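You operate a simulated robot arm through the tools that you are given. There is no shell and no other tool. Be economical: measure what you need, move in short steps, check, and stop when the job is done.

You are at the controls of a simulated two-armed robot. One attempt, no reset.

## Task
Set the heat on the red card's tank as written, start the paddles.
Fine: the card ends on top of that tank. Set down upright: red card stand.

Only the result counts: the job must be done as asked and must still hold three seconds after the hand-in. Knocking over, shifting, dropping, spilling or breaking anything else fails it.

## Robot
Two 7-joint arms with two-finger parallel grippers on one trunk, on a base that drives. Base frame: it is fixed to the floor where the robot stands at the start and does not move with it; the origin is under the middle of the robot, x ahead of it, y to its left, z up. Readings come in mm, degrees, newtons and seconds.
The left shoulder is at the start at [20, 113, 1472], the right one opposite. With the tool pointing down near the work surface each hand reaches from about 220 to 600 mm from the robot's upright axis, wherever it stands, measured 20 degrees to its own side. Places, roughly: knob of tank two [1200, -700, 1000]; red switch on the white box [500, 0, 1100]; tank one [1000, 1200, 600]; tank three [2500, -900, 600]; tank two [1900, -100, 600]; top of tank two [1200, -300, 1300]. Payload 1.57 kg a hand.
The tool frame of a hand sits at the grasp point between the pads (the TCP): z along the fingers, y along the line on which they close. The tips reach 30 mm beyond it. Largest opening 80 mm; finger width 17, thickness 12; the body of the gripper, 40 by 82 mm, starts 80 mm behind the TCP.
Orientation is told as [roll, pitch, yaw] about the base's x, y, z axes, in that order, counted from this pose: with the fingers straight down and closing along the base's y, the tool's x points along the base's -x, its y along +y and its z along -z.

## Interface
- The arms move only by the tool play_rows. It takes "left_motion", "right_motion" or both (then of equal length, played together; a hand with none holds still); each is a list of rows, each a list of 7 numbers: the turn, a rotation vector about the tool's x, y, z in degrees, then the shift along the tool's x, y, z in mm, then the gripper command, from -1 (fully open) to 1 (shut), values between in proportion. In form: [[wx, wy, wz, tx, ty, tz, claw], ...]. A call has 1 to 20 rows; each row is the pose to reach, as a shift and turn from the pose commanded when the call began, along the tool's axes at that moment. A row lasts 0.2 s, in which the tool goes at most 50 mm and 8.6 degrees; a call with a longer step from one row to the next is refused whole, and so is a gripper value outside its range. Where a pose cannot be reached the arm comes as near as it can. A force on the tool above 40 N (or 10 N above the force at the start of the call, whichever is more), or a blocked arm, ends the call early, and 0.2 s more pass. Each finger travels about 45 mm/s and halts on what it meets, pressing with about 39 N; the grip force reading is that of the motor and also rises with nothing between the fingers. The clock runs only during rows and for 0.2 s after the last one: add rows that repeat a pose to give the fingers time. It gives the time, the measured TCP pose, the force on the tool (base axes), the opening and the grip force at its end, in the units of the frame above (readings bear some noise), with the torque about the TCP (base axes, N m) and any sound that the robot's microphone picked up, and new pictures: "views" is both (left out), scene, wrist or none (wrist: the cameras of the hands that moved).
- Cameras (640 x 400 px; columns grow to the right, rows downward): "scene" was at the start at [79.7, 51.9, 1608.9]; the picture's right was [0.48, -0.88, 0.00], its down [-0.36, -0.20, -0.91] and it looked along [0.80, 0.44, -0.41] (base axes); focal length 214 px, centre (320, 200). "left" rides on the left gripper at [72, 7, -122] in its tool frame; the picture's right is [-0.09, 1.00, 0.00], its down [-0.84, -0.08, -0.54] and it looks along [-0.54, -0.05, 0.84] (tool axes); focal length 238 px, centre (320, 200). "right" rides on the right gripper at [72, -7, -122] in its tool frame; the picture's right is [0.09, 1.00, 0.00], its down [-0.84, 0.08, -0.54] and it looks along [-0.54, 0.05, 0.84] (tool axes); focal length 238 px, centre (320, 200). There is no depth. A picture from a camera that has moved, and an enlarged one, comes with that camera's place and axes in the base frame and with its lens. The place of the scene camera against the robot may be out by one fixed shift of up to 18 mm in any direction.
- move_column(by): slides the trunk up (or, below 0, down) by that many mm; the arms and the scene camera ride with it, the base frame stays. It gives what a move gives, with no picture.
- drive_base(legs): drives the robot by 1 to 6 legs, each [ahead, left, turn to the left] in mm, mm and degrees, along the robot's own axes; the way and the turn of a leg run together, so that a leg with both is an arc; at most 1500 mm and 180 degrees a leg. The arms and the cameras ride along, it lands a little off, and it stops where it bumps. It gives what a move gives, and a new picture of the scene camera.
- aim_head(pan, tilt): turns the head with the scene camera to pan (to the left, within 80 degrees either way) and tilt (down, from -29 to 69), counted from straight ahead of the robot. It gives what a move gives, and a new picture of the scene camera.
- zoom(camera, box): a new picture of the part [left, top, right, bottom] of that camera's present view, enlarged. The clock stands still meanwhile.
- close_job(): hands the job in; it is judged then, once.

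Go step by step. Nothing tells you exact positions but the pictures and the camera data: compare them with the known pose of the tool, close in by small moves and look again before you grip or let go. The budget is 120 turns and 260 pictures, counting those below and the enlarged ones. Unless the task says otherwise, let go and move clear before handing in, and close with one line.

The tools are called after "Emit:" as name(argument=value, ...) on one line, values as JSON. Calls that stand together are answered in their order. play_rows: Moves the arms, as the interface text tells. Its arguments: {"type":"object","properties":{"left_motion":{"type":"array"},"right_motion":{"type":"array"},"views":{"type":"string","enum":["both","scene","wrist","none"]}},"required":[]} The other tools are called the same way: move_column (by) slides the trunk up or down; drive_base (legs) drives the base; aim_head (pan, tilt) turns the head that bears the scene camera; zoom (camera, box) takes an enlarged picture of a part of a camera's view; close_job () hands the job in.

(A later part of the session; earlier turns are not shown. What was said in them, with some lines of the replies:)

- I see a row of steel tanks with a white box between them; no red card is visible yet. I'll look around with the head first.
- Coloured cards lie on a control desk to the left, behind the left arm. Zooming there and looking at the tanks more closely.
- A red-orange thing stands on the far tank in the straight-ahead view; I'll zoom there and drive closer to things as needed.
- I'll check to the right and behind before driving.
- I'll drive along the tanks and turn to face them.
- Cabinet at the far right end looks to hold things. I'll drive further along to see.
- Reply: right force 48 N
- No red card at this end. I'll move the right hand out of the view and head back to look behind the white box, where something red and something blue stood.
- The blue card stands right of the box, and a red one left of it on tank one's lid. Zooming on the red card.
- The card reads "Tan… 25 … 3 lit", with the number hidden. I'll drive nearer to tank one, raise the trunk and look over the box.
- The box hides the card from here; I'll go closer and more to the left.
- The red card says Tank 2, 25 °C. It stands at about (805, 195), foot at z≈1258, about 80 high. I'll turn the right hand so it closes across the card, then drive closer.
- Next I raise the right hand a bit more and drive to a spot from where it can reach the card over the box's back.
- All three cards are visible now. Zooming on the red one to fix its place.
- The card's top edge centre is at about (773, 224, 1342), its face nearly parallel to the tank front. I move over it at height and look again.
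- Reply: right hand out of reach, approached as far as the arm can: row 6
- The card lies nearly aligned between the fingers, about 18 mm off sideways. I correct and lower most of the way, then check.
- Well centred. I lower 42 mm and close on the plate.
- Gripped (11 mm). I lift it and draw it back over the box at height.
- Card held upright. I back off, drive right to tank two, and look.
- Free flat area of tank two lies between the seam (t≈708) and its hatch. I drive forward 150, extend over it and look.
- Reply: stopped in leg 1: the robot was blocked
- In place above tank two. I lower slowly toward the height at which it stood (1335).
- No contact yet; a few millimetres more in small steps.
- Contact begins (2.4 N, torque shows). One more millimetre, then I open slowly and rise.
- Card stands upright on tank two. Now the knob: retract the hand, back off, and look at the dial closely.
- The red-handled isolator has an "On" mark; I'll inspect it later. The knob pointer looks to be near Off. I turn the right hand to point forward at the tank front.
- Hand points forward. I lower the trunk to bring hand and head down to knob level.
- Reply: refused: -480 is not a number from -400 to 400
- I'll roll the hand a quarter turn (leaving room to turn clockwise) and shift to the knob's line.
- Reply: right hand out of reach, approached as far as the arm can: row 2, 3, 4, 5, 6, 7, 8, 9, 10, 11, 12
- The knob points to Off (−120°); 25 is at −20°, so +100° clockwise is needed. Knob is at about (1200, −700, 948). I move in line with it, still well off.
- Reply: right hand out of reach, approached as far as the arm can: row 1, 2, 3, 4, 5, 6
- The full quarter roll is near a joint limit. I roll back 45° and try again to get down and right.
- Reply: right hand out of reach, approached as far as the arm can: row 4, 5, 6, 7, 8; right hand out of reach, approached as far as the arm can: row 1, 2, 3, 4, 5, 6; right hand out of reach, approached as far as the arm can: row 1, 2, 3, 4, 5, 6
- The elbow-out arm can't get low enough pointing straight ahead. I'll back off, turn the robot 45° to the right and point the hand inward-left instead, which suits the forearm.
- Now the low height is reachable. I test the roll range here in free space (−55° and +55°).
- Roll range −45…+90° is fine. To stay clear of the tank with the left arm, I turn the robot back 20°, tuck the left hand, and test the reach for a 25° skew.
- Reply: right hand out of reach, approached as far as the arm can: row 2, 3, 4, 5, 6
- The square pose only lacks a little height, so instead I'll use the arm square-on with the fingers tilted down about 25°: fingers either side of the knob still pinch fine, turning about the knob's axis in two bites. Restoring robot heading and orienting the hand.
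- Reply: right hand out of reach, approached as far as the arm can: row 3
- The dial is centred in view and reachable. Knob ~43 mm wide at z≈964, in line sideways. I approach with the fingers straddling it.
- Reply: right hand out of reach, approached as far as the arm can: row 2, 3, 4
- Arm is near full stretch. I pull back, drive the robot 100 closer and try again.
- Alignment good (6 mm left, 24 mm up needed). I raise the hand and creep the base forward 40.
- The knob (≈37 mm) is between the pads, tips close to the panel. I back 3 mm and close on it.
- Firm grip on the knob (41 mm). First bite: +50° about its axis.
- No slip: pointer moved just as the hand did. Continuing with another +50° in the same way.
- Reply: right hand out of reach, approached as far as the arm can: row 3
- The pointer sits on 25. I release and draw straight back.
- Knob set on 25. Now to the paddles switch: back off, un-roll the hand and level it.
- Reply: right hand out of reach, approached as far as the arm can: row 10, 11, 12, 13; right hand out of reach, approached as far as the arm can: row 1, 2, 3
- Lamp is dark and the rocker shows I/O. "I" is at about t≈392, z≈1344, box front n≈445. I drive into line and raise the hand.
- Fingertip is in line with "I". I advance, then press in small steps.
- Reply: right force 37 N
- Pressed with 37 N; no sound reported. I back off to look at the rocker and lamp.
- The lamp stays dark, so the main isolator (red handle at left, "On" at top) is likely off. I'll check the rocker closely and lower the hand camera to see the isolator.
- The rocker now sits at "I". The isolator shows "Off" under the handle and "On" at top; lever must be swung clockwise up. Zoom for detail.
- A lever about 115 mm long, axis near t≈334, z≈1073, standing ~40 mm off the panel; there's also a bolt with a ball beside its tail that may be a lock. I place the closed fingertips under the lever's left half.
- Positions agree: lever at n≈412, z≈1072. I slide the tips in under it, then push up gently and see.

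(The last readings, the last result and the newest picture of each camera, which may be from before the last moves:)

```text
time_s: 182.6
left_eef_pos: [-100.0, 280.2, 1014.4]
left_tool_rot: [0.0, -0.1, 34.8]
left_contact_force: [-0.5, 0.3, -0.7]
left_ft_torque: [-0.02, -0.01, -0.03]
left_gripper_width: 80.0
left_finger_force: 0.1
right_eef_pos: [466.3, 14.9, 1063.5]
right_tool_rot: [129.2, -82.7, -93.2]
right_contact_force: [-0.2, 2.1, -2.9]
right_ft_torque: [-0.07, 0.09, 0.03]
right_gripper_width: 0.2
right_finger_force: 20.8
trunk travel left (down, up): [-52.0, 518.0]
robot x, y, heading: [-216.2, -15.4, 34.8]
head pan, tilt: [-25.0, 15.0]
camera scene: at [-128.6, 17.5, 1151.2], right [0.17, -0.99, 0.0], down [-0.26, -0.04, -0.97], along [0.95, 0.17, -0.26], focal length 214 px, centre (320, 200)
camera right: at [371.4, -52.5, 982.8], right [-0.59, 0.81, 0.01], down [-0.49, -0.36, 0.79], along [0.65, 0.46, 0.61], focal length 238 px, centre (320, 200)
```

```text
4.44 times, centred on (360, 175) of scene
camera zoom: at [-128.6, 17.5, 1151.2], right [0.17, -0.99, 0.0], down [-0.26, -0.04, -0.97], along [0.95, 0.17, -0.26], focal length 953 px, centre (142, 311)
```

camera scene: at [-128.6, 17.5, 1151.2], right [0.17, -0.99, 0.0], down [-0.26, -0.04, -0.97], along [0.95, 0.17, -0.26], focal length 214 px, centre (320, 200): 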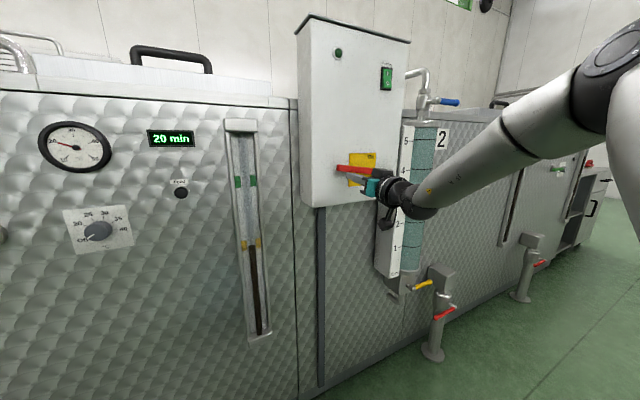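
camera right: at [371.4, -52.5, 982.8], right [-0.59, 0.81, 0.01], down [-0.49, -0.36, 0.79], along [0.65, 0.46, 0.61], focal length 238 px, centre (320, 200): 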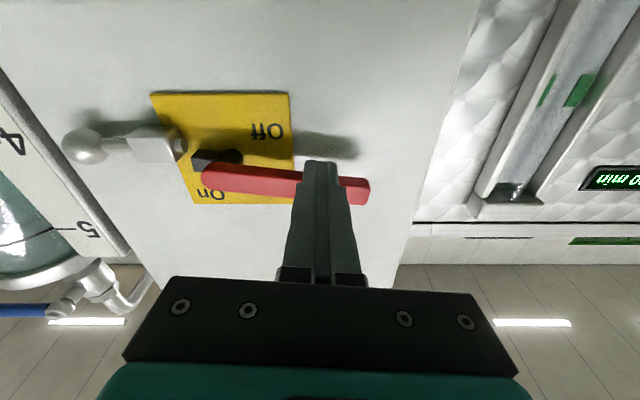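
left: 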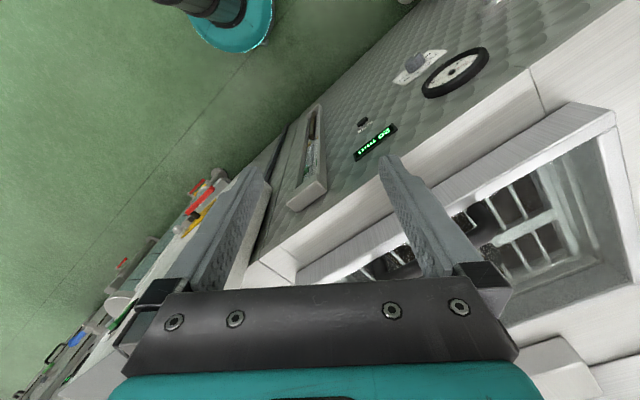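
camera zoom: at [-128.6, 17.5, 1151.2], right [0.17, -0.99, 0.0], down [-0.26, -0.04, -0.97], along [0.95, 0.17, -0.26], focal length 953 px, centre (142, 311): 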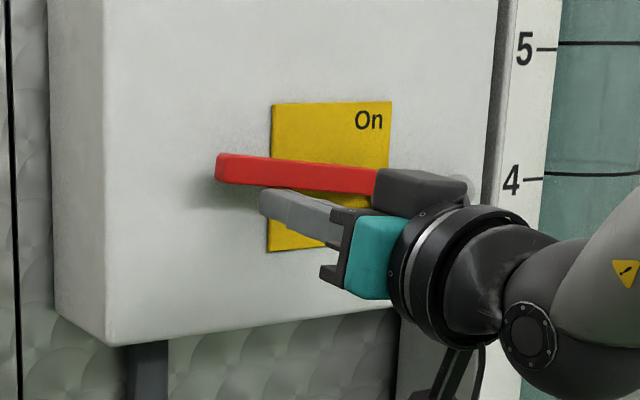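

The lever moves freely (3 N). I carry on along the arc to vertical.

Emit:
play_rows(right_motion=[[0, 0, 0, -13, 0, 1.1, 1], [0, 0, 0, -26, -2.2, 2.3, 1], [0, 0, 0, -38.5, -6.6, 3.4, 1], [0, 0, 0, -49.8, -13.2, 4.4, 1], [0, 0, 0, -60, -21.6, 5.2, 1], [0, 0, 0, -68.5, -31.6, 6, 1], [0, 0, 0, -75, -43, 6.6, 1], [0, 0, 0, -79.7, -55.4, 7, 1], [0, 0, 0, -80.5, -60, 7, 1]], views="both")

Emit:
zoom(camera="scene", box=[280, 30, 420, 220])

```text
time_s: 184.6
left_eef_pos: [-102.5, 279.2, 1014.7]
left_tool_rot: [-0.1, 0.0, 34.8]
left_contact_force: [0.4, 0.0, -0.3]
left_ft_torque: [0.0, 0.01, 0.04]
left_gripper_width: 80.0
left_finger_force: 0.1
right_eef_pos: [498.9, -26.5, 1137.4]
right_tool_rot: [128.8, -83.3, -91.5]
right_contact_force: [-10.3, 4.1, -0.9]
right_ft_torque: [-0.05, -0.08, 0.2]
right_gripper_width: 0.0
right_finger_force: 21.6
trunk travel left (down, up): [-52.0, 518.0]
robot x, y, heading: [-221.6, -12.6, 34.6]
head pan, tilt: [-25.0, 15.0]
stopped in row 9 (right hand): the force on the tool passed its limit at 44 N (the readings are from after the stop); the commanded pose is now the measured one
camera scene: at [-131.0, 17.9, 1151.5], right [0.17, -0.98, 0.0], down [-0.25, -0.04, -0.97], along [0.95, 0.17, -0.26], focal length 214 px, centre (320, 200)
camera right: at [404.7, -97.7, 1056.5], right [-0.6, 0.8, 0.0], down [-0.48, -0.36, 0.8], along [0.64, 0.48, 0.6], focal length 238 px, centre (320, 200)
```

scene: 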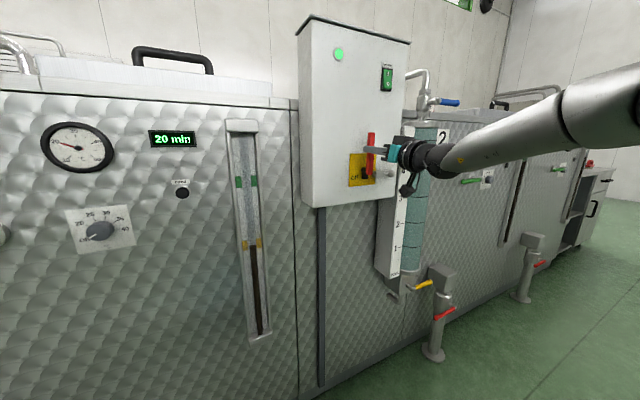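
right: 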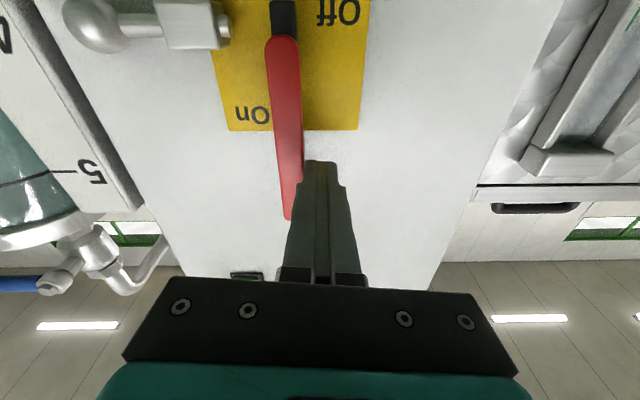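

```text
2.11 times, centred on (350, 125) of scene
camera zoom: at [-131.0, 17.9, 1151.5], right [0.17, -0.98, 0.0], down [-0.25, -0.04, -0.97], along [0.95, 0.17, -0.26], focal length 452 px, centre (257, 358)
```

zoom: 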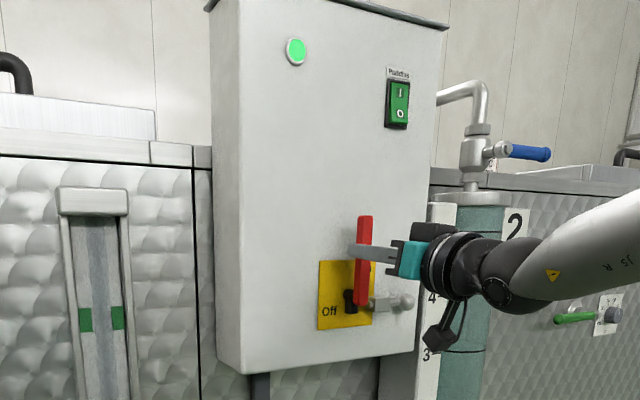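

The lever is at On and the green lamp is lit. I withdraw the hand and check the rocker, beacon and bolt.

Emit:
play_rows(right_motion=[[0, 0, 0, 0, 12, 0, 1], [0, 0, 0, 0, 15, -30, 1], [0, 0, 0, 0, 15, -75, 1], [0, 0, 0, 0, 15, -120, 1], [0, 0, 0, 0, 15, -120, 1]], views="none")

Emit:
zoom(camera="scene", box=[290, 10, 420, 110])

Emit:
zoom(camera="scene", box=[320, 110, 430, 210])

```text
time_s: 185.8
left_eef_pos: [-101.4, 280.3, 1014.4]
left_tool_rot: [0.0, -0.1, 34.9]
left_contact_force: [0.6, -0.8, 0.7]
left_ft_torque: [0.0, -0.03, -0.03]
left_gripper_width: 80.0
left_finger_force: 0.0
right_eef_pos: [394.4, -90.9, 1127.8]
right_tool_rot: [126.5, -83.2, -89.6]
right_contact_force: [0.3, -0.1, -0.4]
right_ft_torque: [0.01, -0.02, 0.03]
right_gripper_width: 0.0
right_finger_force: 21.1
trunk travel left (down, up): [-52.0, 518.0]
robot x, y, heading: [-220.7, -10.0, 34.7]
head pan, tilt: [-25.0, 15.0]
```

```text
4.00 times, centred on (355, 60) of scene
camera zoom: at [-129.6, 17.6, 1151.3], right [0.17, -0.98, 0.0], down [-0.25, -0.04, -0.97], along [0.95, 0.17, -0.26], focal length 858 px, centre (180, 760)
```

zoom: 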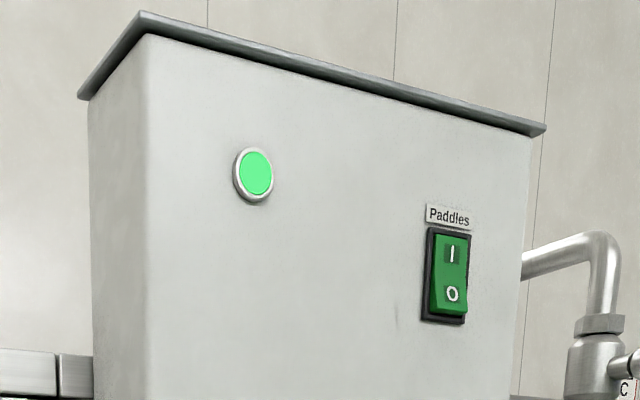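

```text
4.00 times, centred on (375, 160) of scene
camera zoom: at [-129.6, 17.6, 1151.3], right [0.17, -0.98, 0.0], down [-0.25, -0.04, -0.97], along [0.95, 0.17, -0.26], focal length 858 px, centre (100, 360)
```

zoom: 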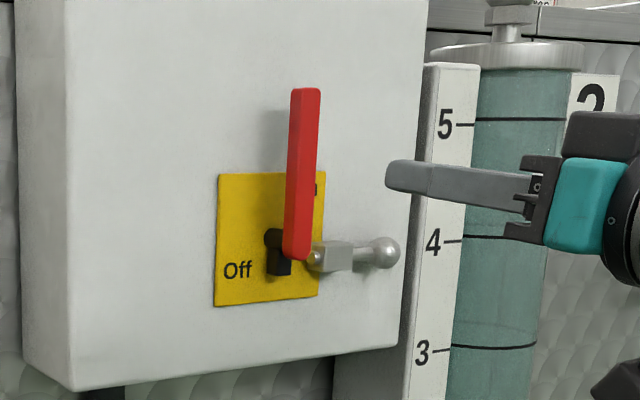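

Lamp lit, rocker at I, lever vertical. I raise the trunk to check the beacon and whether paddles move.

Emit:
drive_base(legs=[[-150, 0, 0]])

Emit:
move_column(by=400)

Emit:
move_column(by=110)

Emit:
aim_head(pan=-10, tilt=20)

Emit:
zoom(camera="scene", box=[300, 100, 420, 280])

```text
time_s: 187.2
left_eef_pos: [-223.5, 193.0, 1014.6]
left_tool_rot: [0.0, -0.1, 34.9]
left_contact_force: [0.3, -0.4, 1.0]
left_ft_torque: [0.03, -0.06, 0.02]
left_gripper_width: 80.0
left_finger_force: 0.0
right_eef_pos: [274.1, -175.3, 1128.1]
right_tool_rot: [126.9, -83.3, -90.0]
right_contact_force: [0.0, -0.1, -0.5]
right_ft_torque: [0.01, 0.02, -0.01]
right_gripper_width: 0.0
right_finger_force: 21.9
trunk travel left (down, up): [-52.0, 518.0]
robot x, y, heading: [-341.4, -94.3, 34.6]
head pan, tilt: [-25.0, 15.0]
camera scene: at [-251.9, -67.8, 1151.3], right [0.17, -0.99, 0.0], down [-0.25, -0.04, -0.97], along [0.95, 0.17, -0.26], focal length 214 px, centre (320, 200)
```

scene: 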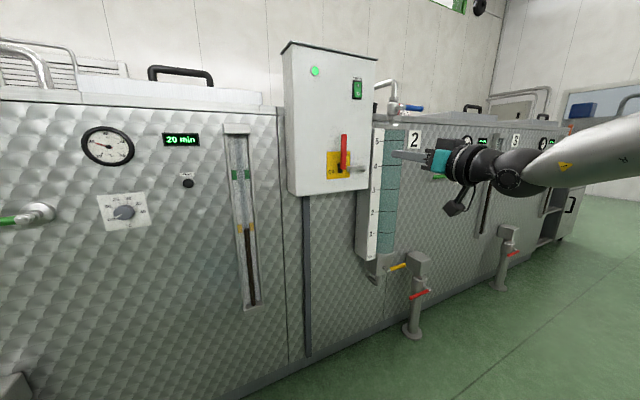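

```text
time_s: 191.0
left_eef_pos: [-223.9, 194.7, 1414.3]
left_tool_rot: [0.0, 0.0, 34.8]
left_contact_force: [0.1, 0.8, 0.5]
left_ft_torque: [-0.02, 0.0, 0.01]
left_gripper_width: 79.7
left_finger_force: 0.1
right_eef_pos: [273.4, -175.0, 1528.4]
right_tool_rot: [126.6, -83.3, -89.8]
right_contact_force: [-0.2, -0.3, 0.6]
right_ft_torque: [-0.01, 0.0, 0.03]
right_gripper_width: 0.2
right_finger_force: 20.8
trunk travel left (down, up): [-452.0, 118.0]
robot x, y, heading: [-342.3, -96.1, 34.9]
head pan, tilt: [-25.0, 15.0]
```

```text
time_s: 192.4
left_eef_pos: [-223.3, 193.1, 1523.7]
left_tool_rot: [0.1, -0.1, 34.8]
left_contact_force: [-0.3, -0.4, 0.0]
left_ft_torque: [0.0, -0.01, 0.02]
left_gripper_width: 80.0
left_finger_force: 0.1
right_eef_pos: [273.5, -175.4, 1638.2]
right_tool_rot: [126.7, -83.3, -89.8]
right_contact_force: [-0.2, 0.3, 0.6]
right_ft_torque: [-0.01, 0.01, -0.03]
right_gripper_width: 0.1
right_finger_force: 21.6
trunk travel left (down, up): [-562.0, 8.0]
robot x, y, heading: [-338.1, -93.6, 35.0]
head pan, tilt: [-25.0, 15.0]
```

```text
time_s: 193.2
left_eef_pos: [-223.1, 194.7, 1524.7]
left_tool_rot: [-0.1, 0.0, 34.9]
left_contact_force: [-0.5, -0.7, -0.4]
left_ft_torque: [-0.01, 0.0, 0.0]
left_gripper_width: 80.0
left_finger_force: 0.1
right_eef_pos: [273.3, -176.4, 1638.6]
right_tool_rot: [126.9, -83.3, -89.8]
right_contact_force: [-0.6, 0.8, -0.7]
right_ft_torque: [0.0, 0.04, 0.01]
right_gripper_width: 0.1
right_finger_force: 21.4
trunk travel left (down, up): [-562.0, 8.0]
robot x, y, heading: [-341.1, -99.5, 35.1]
head pan, tilt: [-10.0, 20.0]
camera scene: at [-259.2, -44.6, 1653.2], right [0.42, -0.91, 0.0], down [-0.31, -0.14, -0.94], along [0.85, 0.4, -0.34], focal length 214 px, centre (320, 200)
```

scene: 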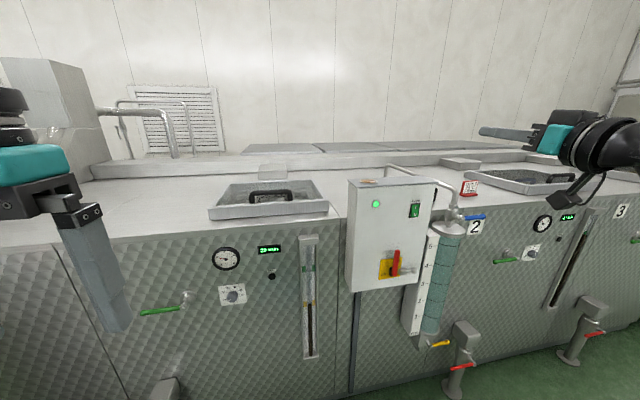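

```text
2.22 times, centred on (360, 190) of scene
camera zoom: at [-259.2, -44.6, 1653.2], right [0.42, -0.91, 0.0], down [-0.31, -0.14, -0.94], along [0.85, 0.4, -0.34], focal length 477 px, centre (231, 222)
```

zoom: 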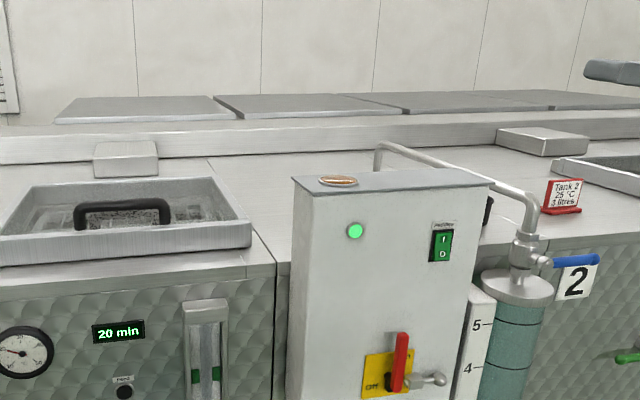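

Lever holds. I compare the hatch interior at two moments for paddle motion.

Emit:
zoom(camera="scene", box=[200, 170, 340, 230])

Emit:
drive_base(legs=[[150, 350, 0]])

Emit:
aim_head(pan=-5, tilt=35)

Emit:
aim_head(pan=-5, tilt=36)

```text
4.57 times, centred on (270, 200) of scene
camera zoom: at [-259.2, -44.6, 1653.2], right [0.42, -0.91, 0.0], down [-0.31, -0.14, -0.94], along [0.85, 0.4, -0.34], focal length 980 px, centre (549, 200)
```

zoom: 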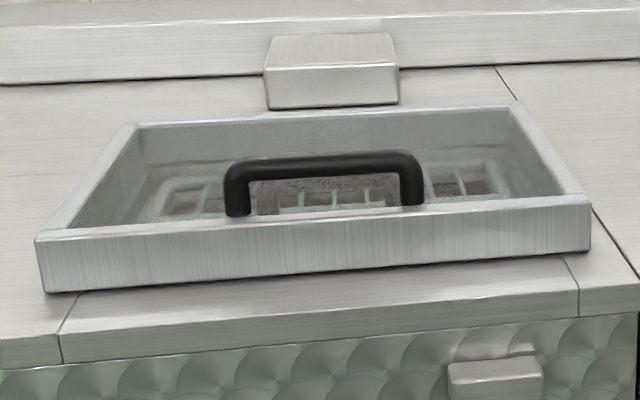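

```text
time_s: 195.6
left_eef_pos: [-299.0, 564.9, 1524.2]
left_tool_rot: [0.0, -0.2, 34.8]
left_contact_force: [0.3, 0.5, 0.4]
left_ft_torque: [0.0, 0.0, 0.01]
left_gripper_width: 79.8
left_finger_force: 0.1
right_eef_pos: [197.8, 193.2, 1638.4]
right_tool_rot: [126.8, -83.3, -89.7]
right_contact_force: [0.5, 1.0, -1.2]
right_ft_torque: [-0.02, 0.0, -0.01]
right_gripper_width: 0.0
right_finger_force: 22.1
trunk travel left (down, up): [-562.0, 8.0]
robot x, y, heading: [-421.5, 272.6, 34.9]
head pan, tilt: [-10.0, 20.0]
camera scene: at [-334.7, 325.2, 1653.1], right [0.42, -0.91, 0.0], down [-0.31, -0.14, -0.94], along [0.85, 0.39, -0.34], focal length 214 px, centre (320, 200)
```

scene: 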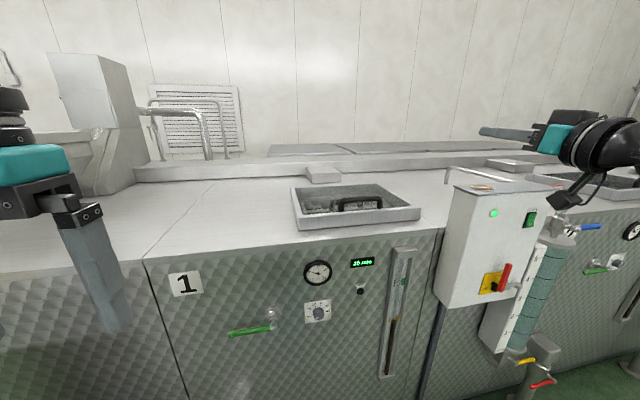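

```text
time_s: 196.4
left_eef_pos: [-299.9, 563.1, 1524.7]
left_tool_rot: [0.0, -0.1, 34.7]
left_contact_force: [-0.5, 0.2, 0.6]
left_ft_torque: [0.01, 0.0, -0.02]
left_gripper_width: 80.1
left_finger_force: 0.0
right_eef_pos: [197.4, 192.9, 1637.6]
right_tool_rot: [126.9, -83.3, -89.9]
right_contact_force: [-0.4, -0.6, 0.1]
right_ft_torque: [-0.01, -0.03, 0.01]
right_gripper_width: 0.1
right_finger_force: 21.4
trunk travel left (down, up): [-562.0, 8.0]
robot x, y, heading: [-415.2, 270.6, 35.1]
head pan, tilt: [-5.0, 35.0]
camera scene: at [-342.9, 329.8, 1629.3], right [0.5, -0.87, 0.0], down [-0.5, -0.28, -0.82], along [0.71, 0.41, -0.57], focal length 214 px, centre (320, 200)
```

scene: 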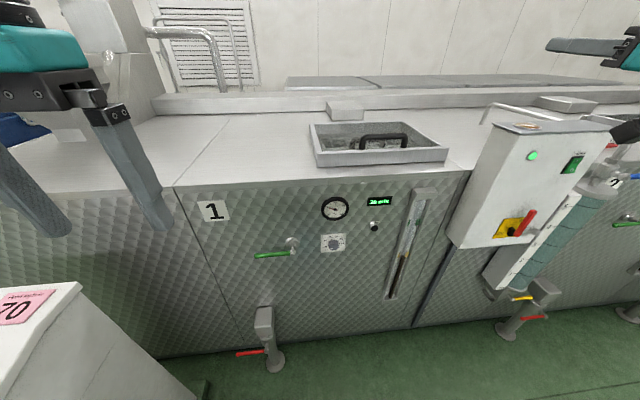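

```text
time_s: 197.0
left_eef_pos: [-299.0, 565.1, 1524.0]
left_tool_rot: [0.0, -0.1, 34.7]
left_contact_force: [-1.0, -0.3, 0.0]
left_ft_torque: [0.04, -0.03, 0.01]
left_gripper_width: 80.3
left_finger_force: 0.0
right_eef_pos: [197.1, 193.5, 1638.6]
right_tool_rot: [126.7, -83.3, -89.8]
right_contact_force: [-1.1, 0.1, -0.2]
right_ft_torque: [-0.03, -0.02, 0.01]
right_gripper_width: 0.0
right_finger_force: 21.2
trunk travel left (down, up): [-562.0, 8.0]
robot x, y, heading: [-419.0, 271.8, 35.1]
head pan, tilt: [-5.0, 36.0]
camera scene: at [-343.3, 329.5, 1627.8], right [0.5, -0.87, 0.0], down [-0.51, -0.29, -0.81], along [0.7, 0.4, -0.59], focal length 214 px, centre (320, 200)
```

scene: 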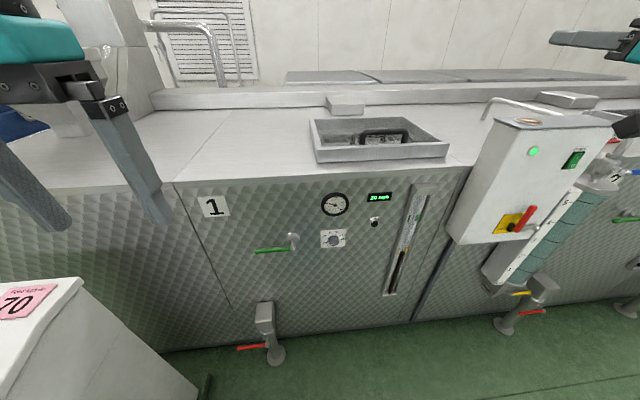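

Emit:
zoom(camera="scene", box=[305, 105, 455, 170])

Emit:
play_rows(left_motion=[[0, 0, 0, 0, 0, 0, -1], [0, 0, 0, 0, 0, 0, -1], [0, 0, 0, 0, 0, 0, -1], [0, 0, 0, 0, 0, 0, -1]], views="none")

Emit:
zoom(camera="scene", box=[305, 105, 455, 170])

```text
4.27 times, centred on (380, 138) of scene
camera zoom: at [-343.3, 329.5, 1627.8], right [0.5, -0.87, 0.0], down [-0.51, -0.29, -0.81], along [0.7, 0.4, -0.59], focal length 915 px, centre (64, 467)
```

zoom: 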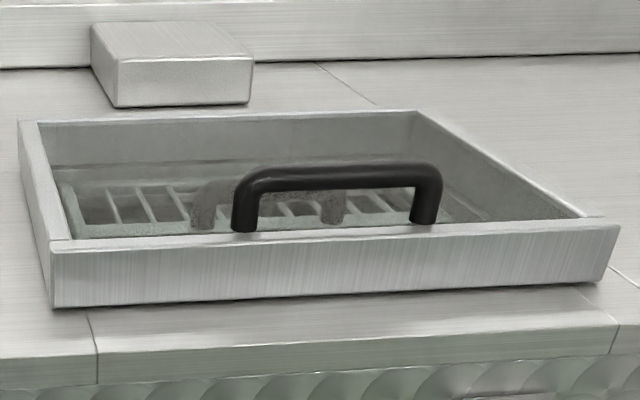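

```text
time_s: 198.0
left_eef_pos: [-299.0, 563.7, 1523.3]
left_tool_rot: [0.1, -0.1, 34.7]
left_contact_force: [0.1, 0.1, -0.4]
left_ft_torque: [0.01, 0.0, 0.02]
left_gripper_width: 80.0
left_finger_force: 0.1
right_eef_pos: [198.1, 193.1, 1639.2]
right_tool_rot: [126.7, -83.3, -89.9]
right_contact_force: [-0.2, -0.3, 0.2]
right_ft_torque: [0.0, 0.0, 0.02]
right_gripper_width: 0.2
right_finger_force: 21.5
trunk travel left (down, up): [-562.0, 8.0]
robot x, y, heading: [-412.8, 275.0, 34.5]
head pan, tilt: [-5.0, 36.0]
```

```text
4.27 times, centred on (380, 138) of scene
camera zoom: at [-343.4, 329.7, 1627.7], right [0.5, -0.87, 0.0], down [-0.51, -0.29, -0.81], along [0.7, 0.4, -0.59], focal length 915 px, centre (64, 467)
```

zoom: 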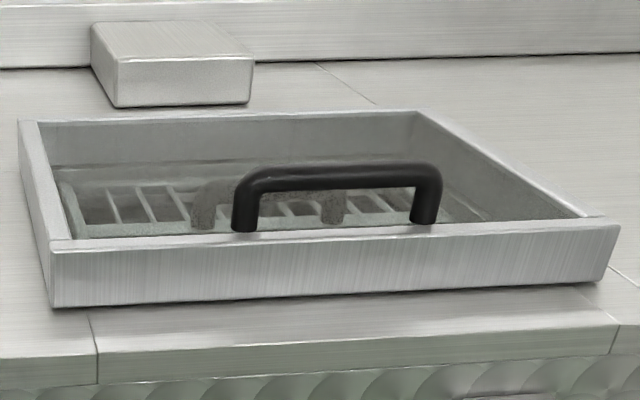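

Emit:
zoom(camera="scene", box=[480, 95, 620, 185])

Emit:
drive_base(legs=[[100, -350, 0]])

Emit:
zoom(camera="scene", box=[230, 80, 430, 230])

```text
4.44 times, centred on (550, 140) of scene
camera zoom: at [-343.4, 329.7, 1627.7], right [0.5, -0.87, 0.0], down [-0.51, -0.29, -0.81], along [0.7, 0.4, -0.59], focal length 953 px, centre (-702, 467)
```

zoom: 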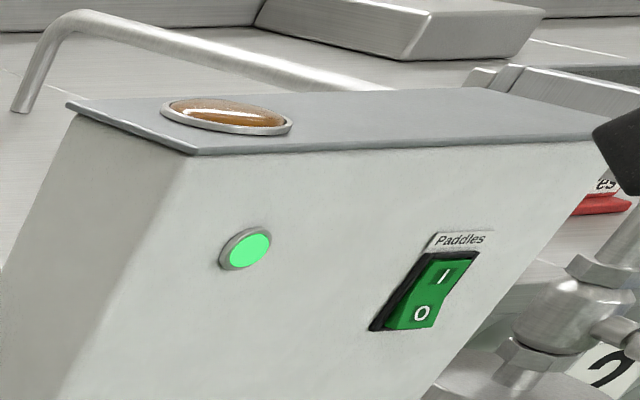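

```text
time_s: 200.3
left_eef_pos: [-16.8, 332.8, 1523.7]
left_tool_rot: [0.1, -0.1, 34.8]
left_contact_force: [-0.5, -0.6, -0.8]
left_ft_torque: [-0.01, 0.0, 0.01]
left_gripper_width: 80.0
left_finger_force: 0.1
right_eef_pos: [479.0, -38.9, 1638.6]
right_tool_rot: [126.9, -83.3, -90.0]
right_contact_force: [-0.3, 0.5, 0.0]
right_ft_torque: [0.02, -0.03, 0.01]
right_gripper_width: 0.0
right_finger_force: 21.7
trunk travel left (down, up): [-562.0, 8.0]
robot x, y, heading: [-134.5, 43.7, 34.5]
head pan, tilt: [-5.0, 36.0]
camera scene: at [-61.7, 98.8, 1627.8], right [0.5, -0.87, 0.0], down [-0.51, -0.29, -0.81], along [0.7, 0.4, -0.59], focal length 214 px, centre (320, 200)
```

scene: 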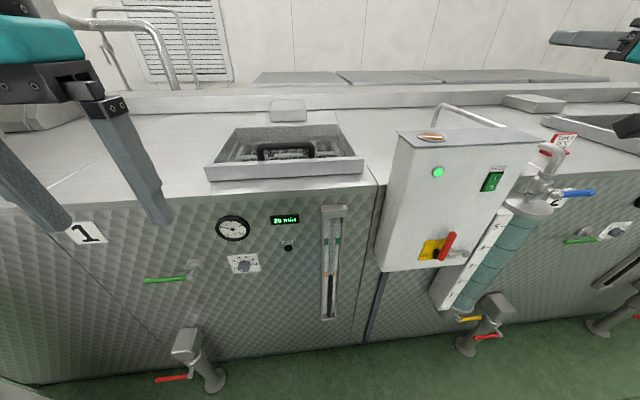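

```text
2.67 times, centred on (330, 155) of scene
camera zoom: at [-61.7, 98.8, 1627.8], right [0.5, -0.87, 0.0], down [-0.51, -0.29, -0.81], along [0.7, 0.4, -0.59], focal length 572 px, centre (293, 320)
```

zoom: 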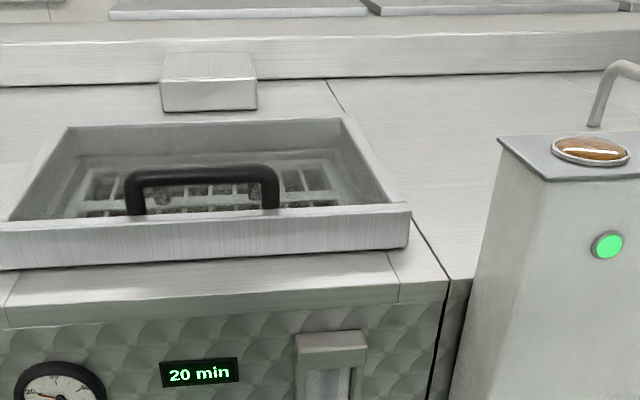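

The amber beacon is unlit and there is no sound; as the rocker was switched before power came, I'll cycle it (O, then I) with power on. Lining up with the rocker again.

Emit:
drive_base(legs=[[-30, -86, 0]])

Emit:
move_column(by=-318)

Emit:
aim_head(pan=-20, tilt=20)

Emit:
zoom(camera="right", box=[0, 0, 640, 400])

```text
time_s: 201.4
left_eef_pos: [7.8, 245.4, 1523.9]
left_tool_rot: [-0.1, 0.0, 34.8]
left_contact_force: [0.3, -0.6, 0.2]
left_ft_torque: [0.01, 0.04, 0.01]
left_gripper_width: 80.1
left_finger_force: 0.0
right_eef_pos: [503.7, -125.8, 1638.4]
right_tool_rot: [126.9, -83.3, -90.1]
right_contact_force: [0.5, -0.2, 0.1]
right_ft_torque: [-0.02, 0.01, -0.01]
right_gripper_width: 0.1
right_finger_force: 21.8
trunk travel left (down, up): [-562.0, 8.0]
robot x, y, heading: [-110.2, -46.6, 34.7]
head pan, tilt: [-5.0, 36.0]
camera scene: at [-36.7, 10.4, 1627.7], right [0.5, -0.87, 0.0], down [-0.51, -0.29, -0.81], along [0.7, 0.4, -0.59], focal length 214 px, centre (320, 200)
```

scene: 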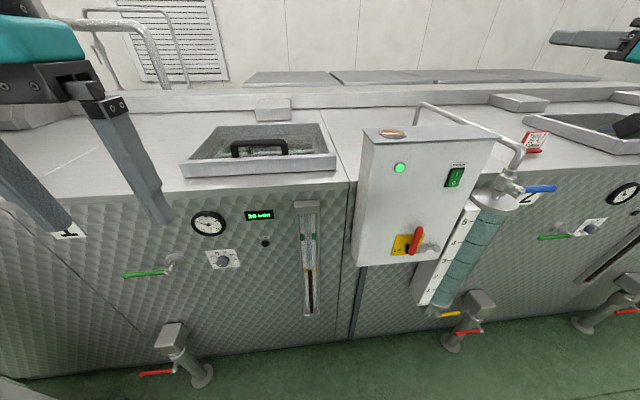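

```text
time_s: 204.6
left_eef_pos: [8.2, 245.6, 1206.0]
left_tool_rot: [0.0, 0.1, 34.8]
left_contact_force: [-0.2, -0.5, -0.5]
left_ft_torque: [0.01, -0.01, 0.0]
left_gripper_width: 80.2
left_finger_force: 0.0
right_eef_pos: [504.4, -124.8, 1321.9]
right_tool_rot: [127.0, -83.3, -90.3]
right_contact_force: [0.4, -0.3, -0.1]
right_ft_torque: [0.01, 0.01, 0.0]
right_gripper_width: 0.1
right_finger_force: 20.8
trunk travel left (down, up): [-244.0, 326.0]
robot x, y, heading: [-111.9, -44.3, 34.8]
head pan, tilt: [-5.0, 36.0]
```

```text
time_s: 205.4
left_eef_pos: [7.4, 244.9, 1206.3]
left_tool_rot: [0.0, 0.0, 34.8]
left_contact_force: [0.0, -0.4, 1.1]
left_ft_torque: [0.0, -0.01, -0.02]
left_gripper_width: 79.8
left_finger_force: 0.1
right_eef_pos: [503.6, -125.5, 1321.4]
right_tool_rot: [127.1, -83.3, -90.2]
right_contact_force: [-0.5, 0.1, 0.0]
right_ft_torque: [0.0, -0.02, 0.02]
right_gripper_width: 0.0
right_finger_force: 21.4
trunk travel left (down, up): [-244.0, 326.0]
robot x, y, heading: [-111.9, -44.3, 34.8]
head pan, tilt: [-20.0, 20.0]
camera scene: at [-22.8, -8.8, 1335.1], right [0.26, -0.97, 0.0], down [-0.33, -0.09, -0.94], along [0.91, 0.24, -0.34], focal length 214 px, centre (320, 200)
```

scene: 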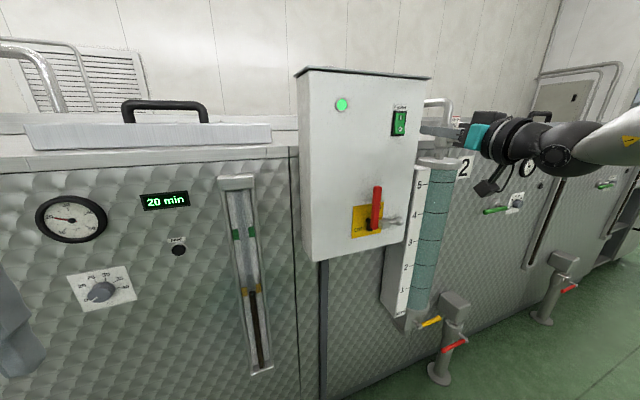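

```text
1.00 times, centred on (320, 200) of right (not enlarged: the box is as wide or as high as the picture)
camera zoom: at [409.7, -195.1, 1240.6], right [-0.6, 0.8, 0.0], down [-0.48, -0.36, 0.8], along [0.64, 0.48, 0.6], focal length 238 px, centre (320, 200)
```

zoom: 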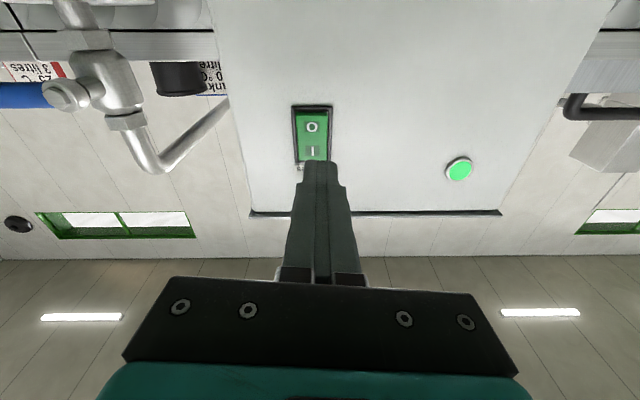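

O is at z≈1323, I at 1347. Pressing O first.

Emit:
play_rows(right_motion=[[0, 0, 0, 7, -5, 20, 1], [0, 0, 0, 9, -5, 45, 1], [0, 0, 0, 11, -5, 62, 1], [0, 0, 0, 11.5, -5, 67, 1], [0, 0, 0, 12, -5, 72, 1], [0, 0, 0, 12.5, -5, 76, 1], [0, 0, 0, 12.8, -5, 80, 1], [0, 0, 0, 13, -5, 84, 1], [0, 0, 0, 13.3, -5, 88, 1]], views="none")

Emit:
play_rows(right_motion=[[0, 0, 0, 0, 0, -25, 1], [0, 0, 0, 0, 0, -50, 1]], views="none")

Emit:
zoom(camera="scene", box=[320, 60, 430, 150])

```text
time_s: 207.4
left_eef_pos: [3.9, 242.7, 1207.5]
left_tool_rot: [-0.1, -0.3, 34.9]
left_contact_force: [-0.5, 0.4, 0.0]
left_ft_torque: [-0.02, 0.0, 0.03]
left_gripper_width: 80.0
left_finger_force: 0.0
right_eef_pos: [573.8, -79.4, 1312.6]
right_tool_rot: [127.1, -83.3, -90.2]
right_contact_force: [-26.6, -14.2, -6.9]
right_ft_torque: [-0.2, -0.28, 0.06]
right_gripper_width: 0.0
right_finger_force: 21.3
trunk travel left (down, up): [-244.0, 326.0]
robot x, y, heading: [-109.4, -47.9, 34.8]
head pan, tilt: [-20.0, 20.0]
```

```text
time_s: 208.0
left_eef_pos: [7.2, 244.7, 1206.4]
left_tool_rot: [-0.1, 0.0, 34.8]
left_contact_force: [0.5, 0.8, -0.6]
left_ft_torque: [0.0, 0.03, 0.0]
left_gripper_width: 80.2
left_finger_force: 0.1
right_eef_pos: [538.4, -105.1, 1309.8]
right_tool_rot: [127.2, -83.3, -90.2]
right_contact_force: [0.4, 0.1, 0.3]
right_ft_torque: [0.0, 0.02, 0.02]
right_gripper_width: 0.1
right_finger_force: 21.3
trunk travel left (down, up): [-244.0, 326.0]
robot x, y, heading: [-111.5, -42.6, 34.9]
head pan, tilt: [-20.0, 20.0]
```

```text
4.44 times, centred on (375, 105) of scene
camera zoom: at [-22.4, -8.6, 1335.1], right [0.26, -0.97, 0.0], down [-0.33, -0.09, -0.94], along [0.91, 0.24, -0.34], focal length 953 px, centre (76, 622)
```

zoom: 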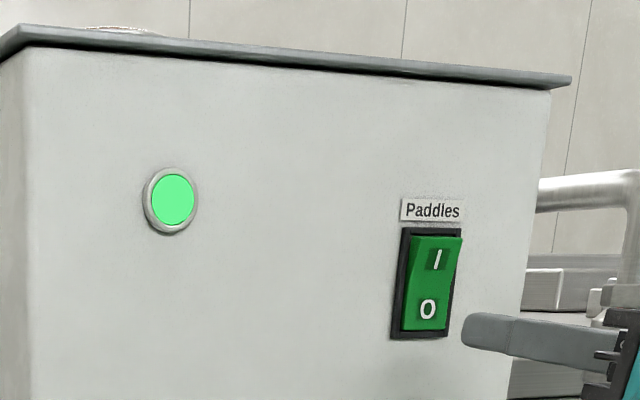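

O is in, the lamp stays lit (power lamp). Now pressing I.

Emit:
play_rows(right_motion=[[0, 0, 0, -18, 0, 0, 1], [0, 0, 0, -37, 0, 2, 1], [0, 0, 0, -36, 0, 15, 1], [0, 0, 0, -35, 0, 25, 1], [0, 0, 0, -35, 0, 31, 1], [0, 0, 0, -34.5, 0, 36, 1], [0, 0, 0, -34.2, 0, 40, 1], [0, 0, 0, -34, 0, 44, 1], [0, 0, 0, -33.8, 0, 48, 1], [0, 0, 0, -33.6, 0, 51, 1]], views="none")

Emit:
play_rows(right_motion=[[0, 0, 0, 0, 0, -30, 1], [0, 0, 0, 0, 0, -70, 1], [0, 0, 0, 0, 0, -110, 1]], views="scene")

Emit:
zoom(camera="scene", box=[320, 60, 430, 150])

```text
time_s: 210.2
left_eef_pos: [3.3, 241.4, 1207.2]
left_tool_rot: [0.0, -0.3, 34.9]
left_contact_force: [-0.1, -0.4, 0.1]
left_ft_torque: [0.01, 0.0, -0.01]
left_gripper_width: 80.3
left_finger_force: 0.1
right_eef_pos: [572.5, -82.1, 1346.7]
right_tool_rot: [127.2, -83.3, -90.3]
right_contact_force: [-28.7, -15.1, -6.1]
right_ft_torque: [-0.35, 0.26, 0.07]
right_gripper_width: 0.0
right_finger_force: 21.7
trunk travel left (down, up): [-244.0, 326.0]
robot x, y, heading: [-109.1, -45.6, 34.8]
head pan, tilt: [-20.0, 20.0]
```

```text
time_s: 211.0
left_eef_pos: [6.7, 244.3, 1205.7]
left_tool_rot: [-0.1, -0.2, 34.7]
left_contact_force: [0.1, 0.6, 0.0]
left_ft_torque: [0.02, -0.01, 0.03]
left_gripper_width: 80.1
left_finger_force: 0.0
right_eef_pos: [488.0, -144.4, 1339.4]
right_tool_rot: [127.8, -83.3, -90.8]
right_contact_force: [-0.3, -1.0, -0.1]
right_ft_torque: [0.01, -0.02, -0.04]
right_gripper_width: 0.0
right_finger_force: 20.9
trunk travel left (down, up): [-244.0, 326.0]
robot x, y, heading: [-109.5, -47.0, 34.8]
head pan, tilt: [-20.0, 20.0]
camera scene: at [-23.9, -9.7, 1335.3], right [0.26, -0.97, 0.0], down [-0.33, -0.09, -0.94], along [0.91, 0.24, -0.34], focal length 214 px, centre (320, 200)
```

scene: 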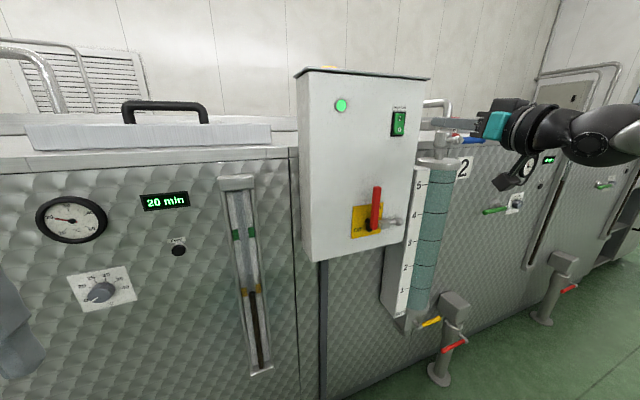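

```text
4.44 times, centred on (375, 105) of scene
camera zoom: at [-23.9, -9.7, 1335.3], right [0.26, -0.97, 0.0], down [-0.33, -0.09, -0.94], along [0.91, 0.24, -0.34], focal length 953 px, centre (76, 622)
```

zoom: 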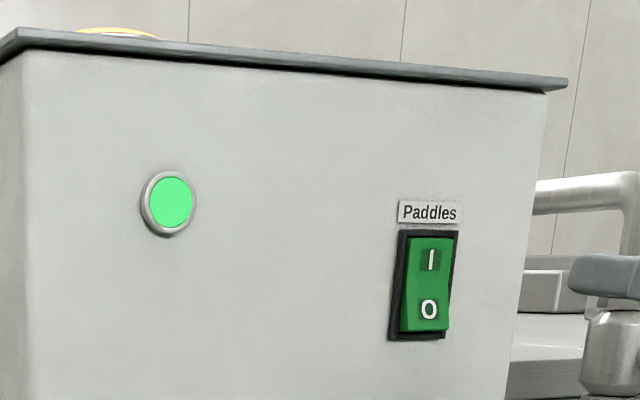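

The amber beacon on the box top now glows: the paddles have started. I back off, rise and do a final check of beacon, card and knob.

Emit:
drive_base(legs=[[-250, 0, 0]])

Emit:
move_column(by=300)

Emit:
aim_head(pan=-25, tilt=22)

Emit:
zoom(camera="scene", box=[240, 100, 400, 220])

Emit:
zoom(camera="scene", box=[360, 130, 480, 220])

```text
time_s: 212.8
left_eef_pos: [-196.2, 103.0, 1205.4]
left_tool_rot: [-0.2, -0.1, 34.8]
left_contact_force: [0.5, 0.1, 0.3]
left_ft_torque: [0.04, 0.02, -0.02]
left_gripper_width: 80.0
left_finger_force: 0.1
right_eef_pos: [284.8, -285.7, 1338.0]
right_tool_rot: [127.1, -83.3, -90.1]
right_contact_force: [-0.2, 0.2, -0.5]
right_ft_torque: [-0.02, 0.04, 0.01]
right_gripper_width: 0.0
right_finger_force: 21.1
trunk travel left (down, up): [-244.0, 326.0]
robot x, y, heading: [-313.9, -188.7, 35.2]
head pan, tilt: [-20.0, 20.0]
camera scene: at [-227.9, -151.6, 1335.2], right [0.26, -0.97, 0.0], down [-0.33, -0.09, -0.94], along [0.91, 0.24, -0.34], focal length 214 px, centre (320, 200)
```

scene: 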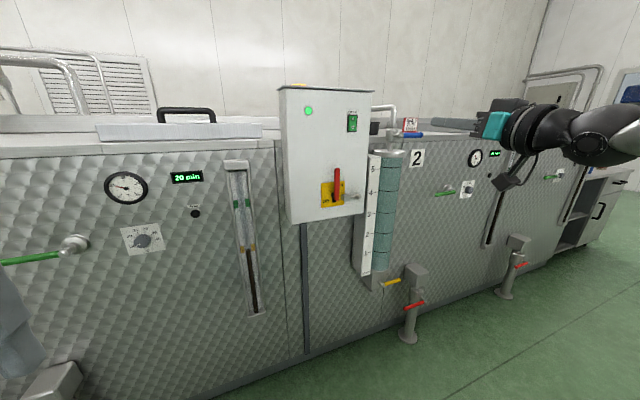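

```text
time_s: 215.8
left_eef_pos: [-197.6, 102.9, 1505.6]
left_tool_rot: [-0.1, 0.0, 34.8]
left_contact_force: [-0.3, 0.2, -0.6]
left_ft_torque: [0.0, -0.01, -0.01]
left_gripper_width: 80.1
left_finger_force: 0.1
right_eef_pos: [286.0, -286.3, 1638.3]
right_tool_rot: [126.8, -83.4, -89.9]
right_contact_force: [-0.4, -0.2, 0.3]
right_ft_torque: [0.06, 0.0, 0.0]
right_gripper_width: 0.1
right_finger_force: 21.2
trunk travel left (down, up): [-544.0, 26.0]
robot x, y, heading: [-314.7, -188.7, 34.8]
head pan, tilt: [-20.0, 20.0]
```

```text
time_s: 216.4
left_eef_pos: [-195.9, 102.5, 1505.7]
left_tool_rot: [0.0, 0.0, 34.8]
left_contact_force: [-0.8, -0.2, -0.5]
left_ft_torque: [0.0, 0.02, 0.01]
left_gripper_width: 80.0
left_finger_force: 0.0
right_eef_pos: [285.8, -286.0, 1639.4]
right_tool_rot: [126.9, -83.4, -89.9]
right_contact_force: [-0.2, 0.2, 0.1]
right_ft_torque: [0.0, -0.03, -0.01]
right_gripper_width: 0.0
right_finger_force: 21.7
trunk travel left (down, up): [-544.0, 26.0]
robot x, y, heading: [-313.5, -191.9, 34.8]
head pan, tilt: [-25.0, 22.0]
camera scene: at [-225.9, -159.0, 1631.9], right [0.17, -0.99, 0.0], down [-0.37, -0.06, -0.93], along [0.91, 0.16, -0.37], focal length 214 px, centre (320, 200)
```

scene: 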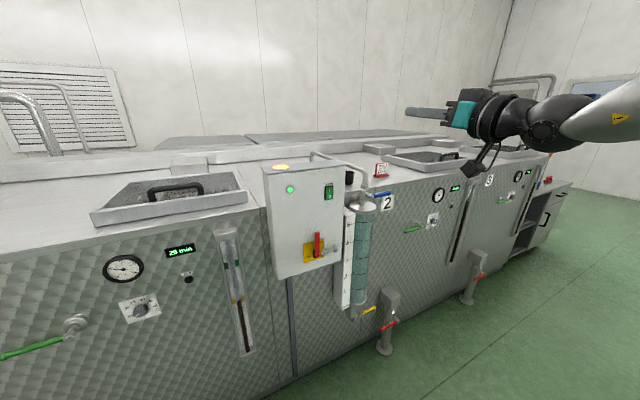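

```text
3.33 times, centred on (320, 160) of scene
camera zoom: at [-225.9, -159.0, 1631.9], right [0.17, -0.99, 0.0], down [-0.37, -0.06, -0.93], along [0.91, 0.16, -0.37], focal length 715 px, centre (320, 333)
```

zoom: 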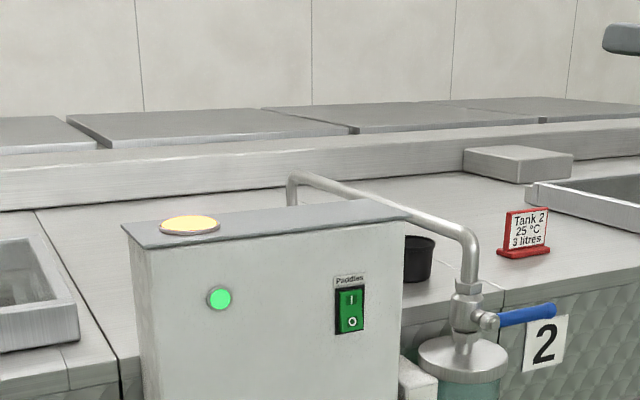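

```text
4.44 times, centred on (420, 175) of scene
camera zoom: at [-225.9, -159.0, 1631.9], right [0.17, -0.99, 0.0], down [-0.37, -0.06, -0.93], along [0.91, 0.16, -0.37], focal length 953 px, centre (-124, 311)
```

zoom: 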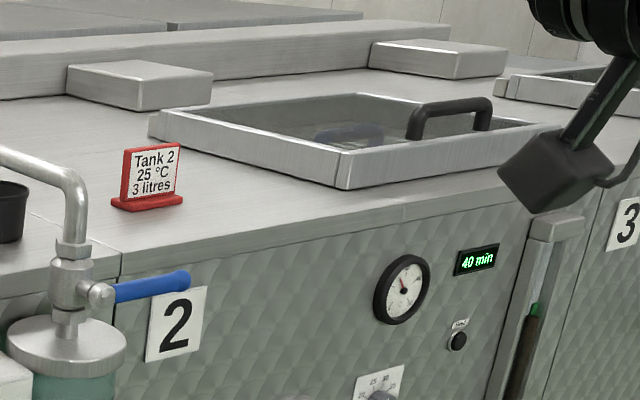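

Beacon and lamp are lit, the thermometer of tank two has risen toward 25, and the red card stands upright on tank two; the hands are clear. Handing in.

Emit:
close_job()

```text
The job is handed in.
```

Tank two, the red card's tank, is set to 25 °C. The power and the paddles are on, with the amber beacon lit. The red card stands upright on top of the tank.
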